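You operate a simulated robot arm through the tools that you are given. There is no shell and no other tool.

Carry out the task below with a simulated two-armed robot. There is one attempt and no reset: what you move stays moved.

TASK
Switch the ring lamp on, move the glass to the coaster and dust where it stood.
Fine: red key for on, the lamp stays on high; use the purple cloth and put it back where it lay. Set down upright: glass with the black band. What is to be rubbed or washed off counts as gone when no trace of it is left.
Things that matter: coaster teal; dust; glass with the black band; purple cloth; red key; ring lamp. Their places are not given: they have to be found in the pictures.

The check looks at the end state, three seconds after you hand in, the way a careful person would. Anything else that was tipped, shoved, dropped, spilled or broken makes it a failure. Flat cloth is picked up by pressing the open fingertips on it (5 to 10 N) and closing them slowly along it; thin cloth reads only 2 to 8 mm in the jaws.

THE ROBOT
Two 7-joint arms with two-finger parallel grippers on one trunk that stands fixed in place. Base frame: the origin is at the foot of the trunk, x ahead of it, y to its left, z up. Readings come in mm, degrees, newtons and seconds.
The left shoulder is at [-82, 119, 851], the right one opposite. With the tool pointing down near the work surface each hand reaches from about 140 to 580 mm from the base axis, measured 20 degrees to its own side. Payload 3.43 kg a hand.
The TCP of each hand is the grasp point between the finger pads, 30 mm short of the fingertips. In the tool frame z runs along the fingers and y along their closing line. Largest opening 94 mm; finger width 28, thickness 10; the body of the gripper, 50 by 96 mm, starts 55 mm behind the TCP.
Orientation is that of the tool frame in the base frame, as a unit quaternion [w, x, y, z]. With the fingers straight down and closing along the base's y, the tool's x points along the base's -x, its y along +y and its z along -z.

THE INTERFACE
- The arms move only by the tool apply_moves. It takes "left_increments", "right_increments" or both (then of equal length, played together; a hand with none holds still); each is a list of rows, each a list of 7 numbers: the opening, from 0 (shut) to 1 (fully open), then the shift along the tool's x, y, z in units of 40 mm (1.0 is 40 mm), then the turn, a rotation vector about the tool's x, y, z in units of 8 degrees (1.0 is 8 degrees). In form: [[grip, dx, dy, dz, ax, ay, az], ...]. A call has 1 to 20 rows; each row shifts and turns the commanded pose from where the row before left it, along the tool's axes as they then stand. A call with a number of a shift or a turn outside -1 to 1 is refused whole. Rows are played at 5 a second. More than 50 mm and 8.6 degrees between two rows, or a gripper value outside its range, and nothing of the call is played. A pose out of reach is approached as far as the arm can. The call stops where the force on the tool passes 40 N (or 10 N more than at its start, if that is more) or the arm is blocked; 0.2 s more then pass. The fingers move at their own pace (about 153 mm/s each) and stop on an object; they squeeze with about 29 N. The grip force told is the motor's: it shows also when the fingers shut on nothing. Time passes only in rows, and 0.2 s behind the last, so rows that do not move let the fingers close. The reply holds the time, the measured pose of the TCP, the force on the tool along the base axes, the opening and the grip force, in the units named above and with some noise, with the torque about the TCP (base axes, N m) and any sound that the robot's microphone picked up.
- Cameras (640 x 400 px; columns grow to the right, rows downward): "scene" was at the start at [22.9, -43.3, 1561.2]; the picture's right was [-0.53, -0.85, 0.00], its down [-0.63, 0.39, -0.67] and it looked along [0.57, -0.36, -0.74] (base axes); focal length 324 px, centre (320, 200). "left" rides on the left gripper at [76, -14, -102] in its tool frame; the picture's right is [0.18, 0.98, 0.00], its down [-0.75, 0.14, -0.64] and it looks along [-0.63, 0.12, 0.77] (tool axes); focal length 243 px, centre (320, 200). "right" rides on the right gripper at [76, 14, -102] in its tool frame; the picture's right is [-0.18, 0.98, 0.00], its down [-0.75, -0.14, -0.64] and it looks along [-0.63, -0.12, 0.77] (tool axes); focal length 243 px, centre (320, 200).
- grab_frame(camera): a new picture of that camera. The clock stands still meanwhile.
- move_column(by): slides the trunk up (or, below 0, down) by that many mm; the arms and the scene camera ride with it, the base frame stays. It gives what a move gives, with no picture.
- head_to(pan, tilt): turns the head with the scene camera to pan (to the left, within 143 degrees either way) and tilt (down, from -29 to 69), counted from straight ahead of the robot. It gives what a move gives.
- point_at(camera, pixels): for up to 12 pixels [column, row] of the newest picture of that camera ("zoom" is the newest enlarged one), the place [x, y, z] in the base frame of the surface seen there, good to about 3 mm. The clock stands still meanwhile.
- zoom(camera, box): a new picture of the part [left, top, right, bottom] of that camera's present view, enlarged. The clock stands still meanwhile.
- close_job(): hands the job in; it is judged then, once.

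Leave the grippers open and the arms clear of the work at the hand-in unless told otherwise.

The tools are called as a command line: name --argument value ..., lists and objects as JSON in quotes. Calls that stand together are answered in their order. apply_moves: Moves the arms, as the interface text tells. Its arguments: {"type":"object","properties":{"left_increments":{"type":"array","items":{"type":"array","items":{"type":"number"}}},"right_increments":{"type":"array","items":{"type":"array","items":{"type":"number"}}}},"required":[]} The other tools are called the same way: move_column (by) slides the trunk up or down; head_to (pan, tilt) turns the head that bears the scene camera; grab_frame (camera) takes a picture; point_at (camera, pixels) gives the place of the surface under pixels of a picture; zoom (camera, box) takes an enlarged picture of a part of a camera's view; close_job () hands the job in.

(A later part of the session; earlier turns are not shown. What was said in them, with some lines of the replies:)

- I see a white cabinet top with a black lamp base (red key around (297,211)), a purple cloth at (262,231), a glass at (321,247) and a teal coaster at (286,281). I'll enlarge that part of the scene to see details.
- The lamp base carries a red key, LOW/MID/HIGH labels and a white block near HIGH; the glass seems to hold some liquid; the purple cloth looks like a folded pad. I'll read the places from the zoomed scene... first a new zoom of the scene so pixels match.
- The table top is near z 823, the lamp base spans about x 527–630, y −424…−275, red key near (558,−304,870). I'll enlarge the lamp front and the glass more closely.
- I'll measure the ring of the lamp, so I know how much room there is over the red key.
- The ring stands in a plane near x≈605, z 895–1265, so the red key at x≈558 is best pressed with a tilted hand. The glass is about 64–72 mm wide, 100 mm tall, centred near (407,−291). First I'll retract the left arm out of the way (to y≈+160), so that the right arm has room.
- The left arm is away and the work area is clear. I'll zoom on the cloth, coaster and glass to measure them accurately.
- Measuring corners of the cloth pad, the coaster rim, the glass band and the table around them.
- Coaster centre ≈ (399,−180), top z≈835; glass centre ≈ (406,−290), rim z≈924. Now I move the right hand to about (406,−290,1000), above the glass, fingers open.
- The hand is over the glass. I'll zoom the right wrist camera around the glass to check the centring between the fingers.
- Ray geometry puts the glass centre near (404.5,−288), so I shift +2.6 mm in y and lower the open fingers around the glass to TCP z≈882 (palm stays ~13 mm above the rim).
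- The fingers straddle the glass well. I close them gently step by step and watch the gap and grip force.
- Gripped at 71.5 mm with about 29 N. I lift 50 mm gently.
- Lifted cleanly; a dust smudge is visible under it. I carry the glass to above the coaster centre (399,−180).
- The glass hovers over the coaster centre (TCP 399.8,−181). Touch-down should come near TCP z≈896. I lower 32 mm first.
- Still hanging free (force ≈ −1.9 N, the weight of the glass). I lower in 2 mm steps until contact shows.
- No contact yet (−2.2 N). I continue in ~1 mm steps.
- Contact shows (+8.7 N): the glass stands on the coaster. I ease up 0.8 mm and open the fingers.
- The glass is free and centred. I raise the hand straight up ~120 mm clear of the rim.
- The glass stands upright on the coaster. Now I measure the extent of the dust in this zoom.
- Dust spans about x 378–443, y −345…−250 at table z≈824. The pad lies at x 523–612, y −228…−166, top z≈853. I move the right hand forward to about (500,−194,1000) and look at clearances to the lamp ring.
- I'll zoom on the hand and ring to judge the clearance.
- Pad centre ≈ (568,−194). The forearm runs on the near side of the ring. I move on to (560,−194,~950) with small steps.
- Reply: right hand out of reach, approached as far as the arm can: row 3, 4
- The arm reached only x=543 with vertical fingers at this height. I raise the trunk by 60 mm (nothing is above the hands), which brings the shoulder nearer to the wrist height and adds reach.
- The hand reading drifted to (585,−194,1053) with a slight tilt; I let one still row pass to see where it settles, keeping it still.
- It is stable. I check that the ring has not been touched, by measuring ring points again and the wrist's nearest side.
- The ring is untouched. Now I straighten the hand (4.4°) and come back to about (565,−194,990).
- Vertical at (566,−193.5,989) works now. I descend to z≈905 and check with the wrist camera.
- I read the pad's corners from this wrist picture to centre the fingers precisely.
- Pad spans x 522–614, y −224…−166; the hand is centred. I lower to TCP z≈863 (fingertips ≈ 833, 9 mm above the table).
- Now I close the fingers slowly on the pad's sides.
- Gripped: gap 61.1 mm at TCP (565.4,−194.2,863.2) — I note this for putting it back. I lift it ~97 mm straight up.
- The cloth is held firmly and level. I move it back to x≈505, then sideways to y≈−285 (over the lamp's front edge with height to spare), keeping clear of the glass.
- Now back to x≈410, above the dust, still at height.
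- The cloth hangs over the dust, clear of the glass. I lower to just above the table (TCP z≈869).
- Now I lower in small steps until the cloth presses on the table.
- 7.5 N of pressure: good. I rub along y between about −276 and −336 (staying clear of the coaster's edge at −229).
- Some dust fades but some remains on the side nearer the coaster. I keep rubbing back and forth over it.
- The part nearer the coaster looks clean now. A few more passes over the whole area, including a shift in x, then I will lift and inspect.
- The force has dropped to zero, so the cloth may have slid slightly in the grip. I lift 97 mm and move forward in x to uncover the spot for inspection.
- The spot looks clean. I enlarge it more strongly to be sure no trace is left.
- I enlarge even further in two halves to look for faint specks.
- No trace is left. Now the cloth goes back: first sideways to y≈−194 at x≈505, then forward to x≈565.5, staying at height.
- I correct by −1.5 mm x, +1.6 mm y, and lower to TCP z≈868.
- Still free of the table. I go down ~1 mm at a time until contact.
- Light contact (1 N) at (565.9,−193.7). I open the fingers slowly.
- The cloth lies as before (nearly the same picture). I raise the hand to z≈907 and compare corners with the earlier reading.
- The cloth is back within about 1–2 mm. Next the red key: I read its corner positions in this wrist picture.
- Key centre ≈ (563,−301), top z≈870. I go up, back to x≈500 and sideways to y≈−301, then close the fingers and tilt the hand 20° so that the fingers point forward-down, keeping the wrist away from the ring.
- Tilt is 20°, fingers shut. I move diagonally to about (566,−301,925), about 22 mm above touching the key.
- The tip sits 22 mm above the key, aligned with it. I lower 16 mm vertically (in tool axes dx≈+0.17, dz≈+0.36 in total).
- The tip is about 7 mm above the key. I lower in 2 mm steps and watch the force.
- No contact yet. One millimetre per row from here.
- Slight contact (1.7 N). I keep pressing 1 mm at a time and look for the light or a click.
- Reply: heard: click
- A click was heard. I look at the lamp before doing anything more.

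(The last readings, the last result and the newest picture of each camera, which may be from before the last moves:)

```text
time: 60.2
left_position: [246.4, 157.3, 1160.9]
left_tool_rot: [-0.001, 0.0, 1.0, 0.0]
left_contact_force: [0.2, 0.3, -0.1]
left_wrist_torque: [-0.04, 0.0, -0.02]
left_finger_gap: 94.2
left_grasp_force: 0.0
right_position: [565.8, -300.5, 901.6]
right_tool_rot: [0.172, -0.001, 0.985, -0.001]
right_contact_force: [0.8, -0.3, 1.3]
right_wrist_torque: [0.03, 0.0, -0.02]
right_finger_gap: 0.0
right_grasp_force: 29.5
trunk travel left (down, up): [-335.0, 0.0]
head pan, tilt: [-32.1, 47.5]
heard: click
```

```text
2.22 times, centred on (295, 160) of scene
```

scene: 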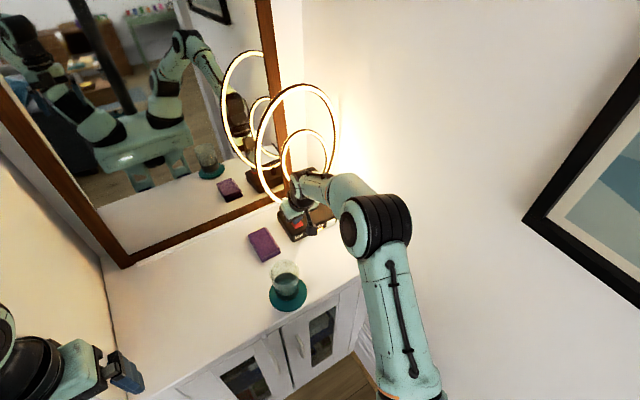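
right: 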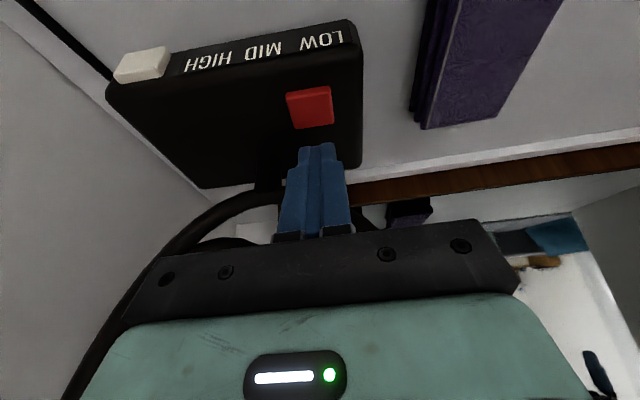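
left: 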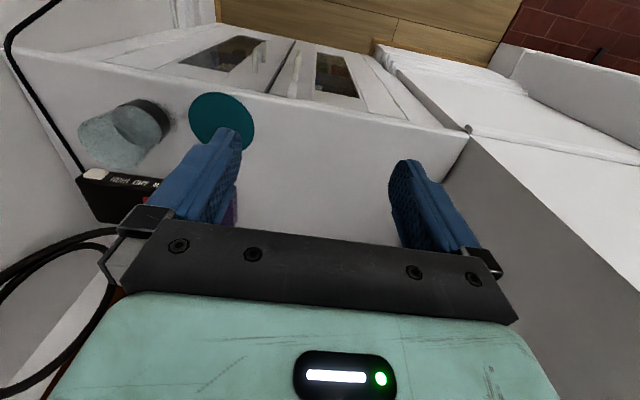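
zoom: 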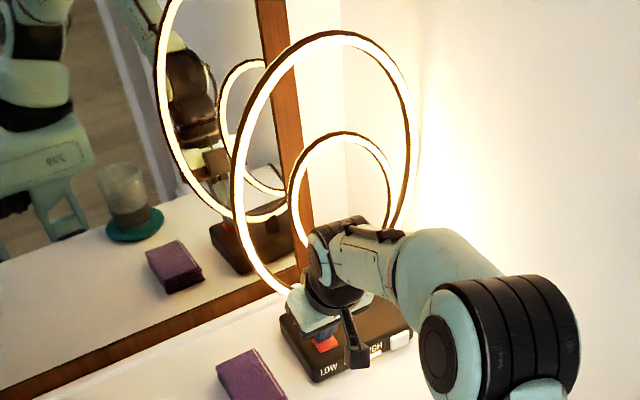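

The lamp is on. I raise the fingers straight up off the key (tool dx −, dz −), then back away.

apply_moves --right_increments '[[0, -0.085, 0, -0.235, 0, 0, 0], [0, -0.085, 0, -0.235, 0, 0, 0], [0, -0.17, 0, -0.47, 0, 0, 0], [0, -0.17, 0, -0.47, 0, 0, 0], [0, 0, 0, -0.6, 0, 0, 0], [0, 0.3, 0, -0.6, 0, 0, 0], [0, 0.5, 0, -0.6, 0, 0, 0], [0, 0, 0, 0, 0, 0, 0]]'

grab_frame --camera "scene"

zoom --camera "scene" --box '[270, 180, 350, 250]'

grab_frame --camera "right"

```text
time: 62.0
left_position: [246.8, 157.3, 1160.9]
left_tool_rot: [0.0, 0.0, 1.0, -0.001]
left_contact_force: [-0.2, 0.3, -0.1]
left_wrist_torque: [0.0, 0.0, 0.0]
left_finger_gap: 94.0
left_grasp_force: 0.1
right_position: [512.2, -300.6, 1017.8]
right_tool_rot: [0.173, 0.0, 0.985, 0.0]
right_contact_force: [-0.4, 0.1, 0.3]
right_wrist_torque: [0.0, 0.0, 0.0]
right_finger_gap: 0.0
right_grasp_force: 29.5
trunk travel left (down, up): [-335.0, 0.0]
head pan, tilt: [-32.1, 47.5]
```

```text
taken
```

scene: 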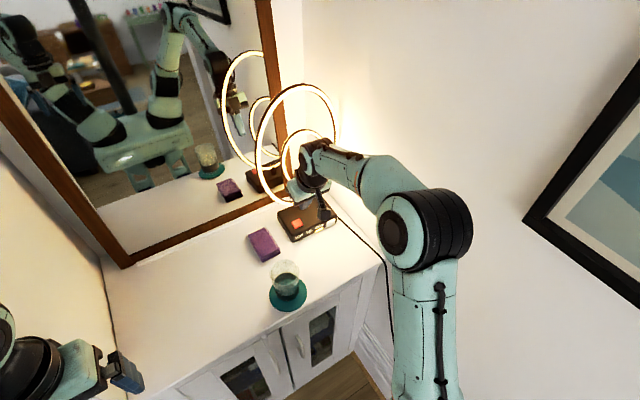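

```text
5.71 times, centred on (310, 215) of scene
```

zoom: 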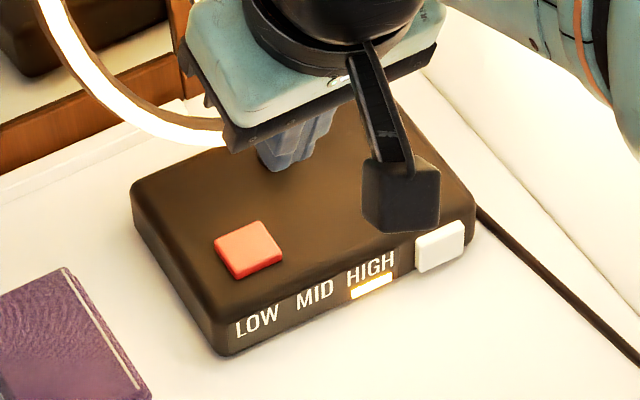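

```text
taken
```

right: 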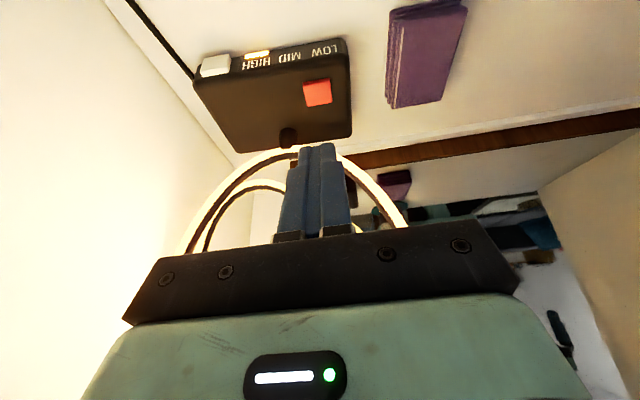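

The lamp stays on with the HIGH indicator lit. Now I retract the right arm: straighten it while moving up and back, and open the fingers.

apply_moves --right_increments '[[0, 0.5, 0, -0.5, 0, 0, 0], [0, 0.5, -0.1, -0.5, 0, 0.85, 0], [0, 0.6, -0.1, -0.4, 0, 0.85, 0], [0.3, 0.7, -0.1, -0.4, 0, 0.8, 0], [0.6, 0.7, -0.15, -0.4, 0, 0, 0], [0.9, 0.7, -0.15, -0.4, 0, 0, 0], [1, 0.7, -0.15, -0.4, 0, 0, 0], [1, 0.7, -0.15, -0.4, 0, 0, 0], [1, 0.7, -0.1, -0.2, 0, 0, 0], [1, 0, 0, 0, 0, 0, 0]]'

grab_frame --camera "scene"

zoom --camera "scene" --box '[230, 190, 390, 310]'

```text
time: 64.2
left_position: [246.7, 158.6, 1160.7]
left_tool_rot: [0.001, 0.001, 1.0, 0.0]
left_contact_force: [-0.4, 0.3, -0.2]
left_wrist_torque: [0.02, 0.0, -0.01]
left_finger_gap: 94.2
left_grasp_force: 0.1
right_position: [263.5, -340.7, 1136.0]
right_tool_rot: [-0.002, 0.0, 1.0, 0.0]
right_contact_force: [0.6, -0.5, -0.6]
right_wrist_torque: [-0.02, -0.02, 0.0]
right_finger_gap: 93.7
right_grasp_force: 0.1
trunk travel left (down, up): [-335.0, 0.0]
head pan, tilt: [-32.1, 47.5]
```

```text
taken
```

scene: 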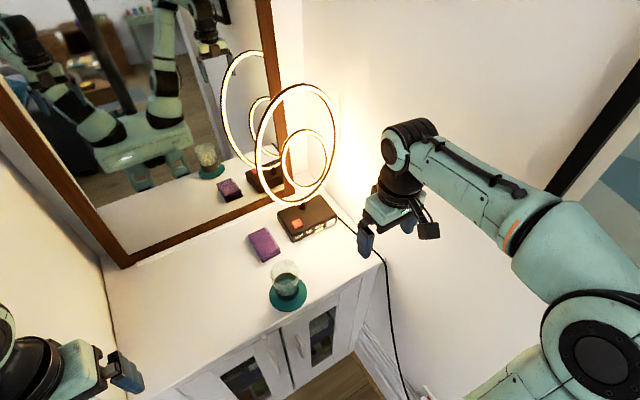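

```text
3.33 times, centred on (310, 250) of scene
```

zoom: 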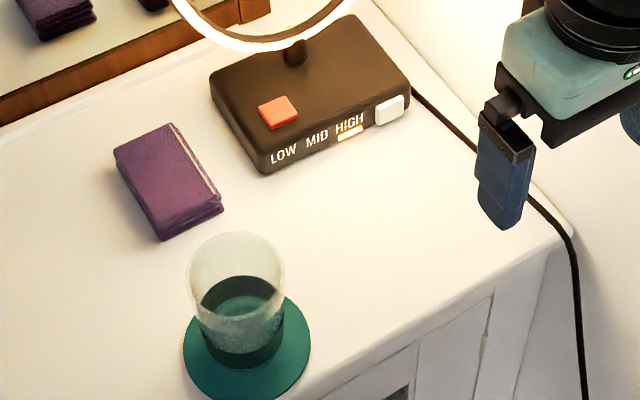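

Everything is in place. In this bright light I check the dusted area once more and the glass on the coaster.

zoom --camera "scene" --box '[300, 240, 350, 285]'

zoom --camera "scene" --box '[260, 250, 320, 320]'

grab_frame --camera "right"

```text
8.89 times, centred on (325, 262) of scene
```

zoom: 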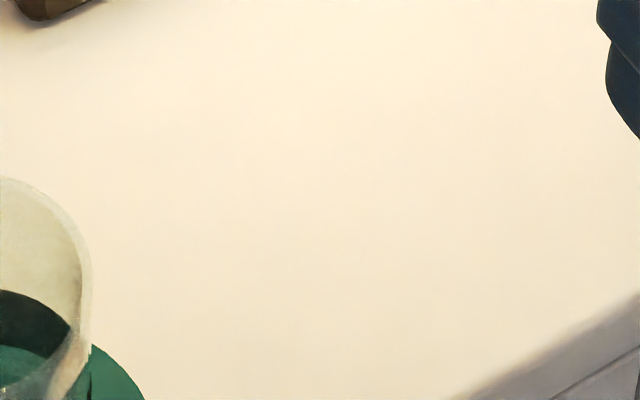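

```text
5.71 times, centred on (290, 285) of scene
```

zoom: 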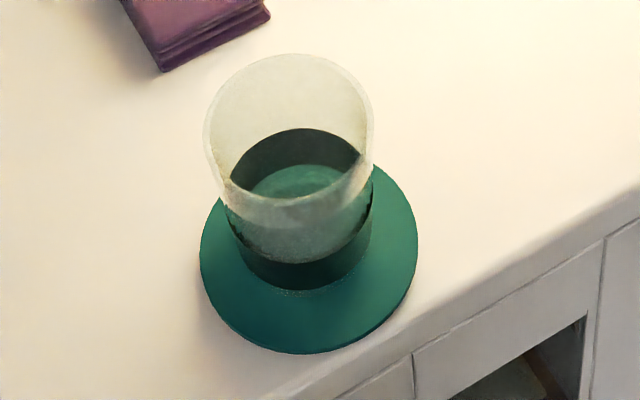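

```text
taken
```

right: 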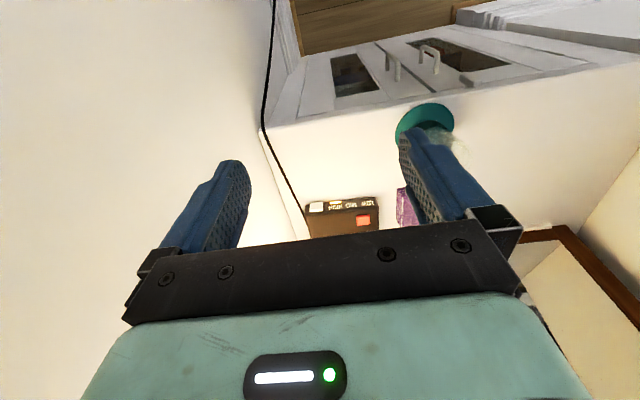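

The surface is spotless, the glass stands upright within the coaster, the cloth is at its place, and the lamp is on HIGH. A last check of the coaster and lamp positions.

zoom --camera "scene" --box '[236, 200, 356, 310]'

point_at --camera "scene" --pixels '[[270, 295], [306, 295], [287, 311], [297, 224], [265, 244]]'

```text
3.64 times, centred on (296, 255) of scene
```

zoom: 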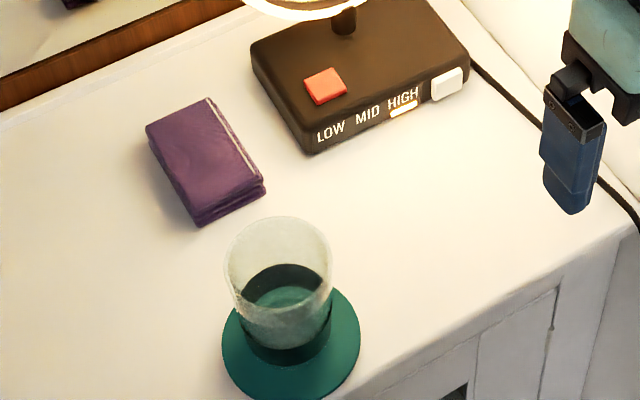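

```text
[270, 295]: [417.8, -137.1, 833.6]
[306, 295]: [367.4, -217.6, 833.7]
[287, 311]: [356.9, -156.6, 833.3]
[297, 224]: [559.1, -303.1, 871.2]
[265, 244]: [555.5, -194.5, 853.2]
```

All parts are as asked: lamp on at HIGH, glass upright on the teal coaster, dust gone, cloth back, grippers open and arms clear. I hand in.

close_job

```text
The job is handed in.
```

I finished the job and handed it in; no verdict has come back yet.

- **Lamp:** I pressed the red key once and heard a click. The ring lit, and it stays on with the HIGH indicator showing.
- **Glass:** The glass with the black band stands upright on the teal coaster, close to the centre.
- **Dust:** I wiped the spot with the purple cloth. No trace showed in enlarged pictures, including one taken in the lamp's bright light.
- **Cloth:** It is back within about 3 mm of where it lay.

The coaster seemed to shift by about 1 mm during wiping. That is smaller than the measuring error, so I can't say whether I touched it.

Both grippers are open and the arms are clear of the table. I raised the trunk 60 mm to reach the cloth and the key, and left it there.
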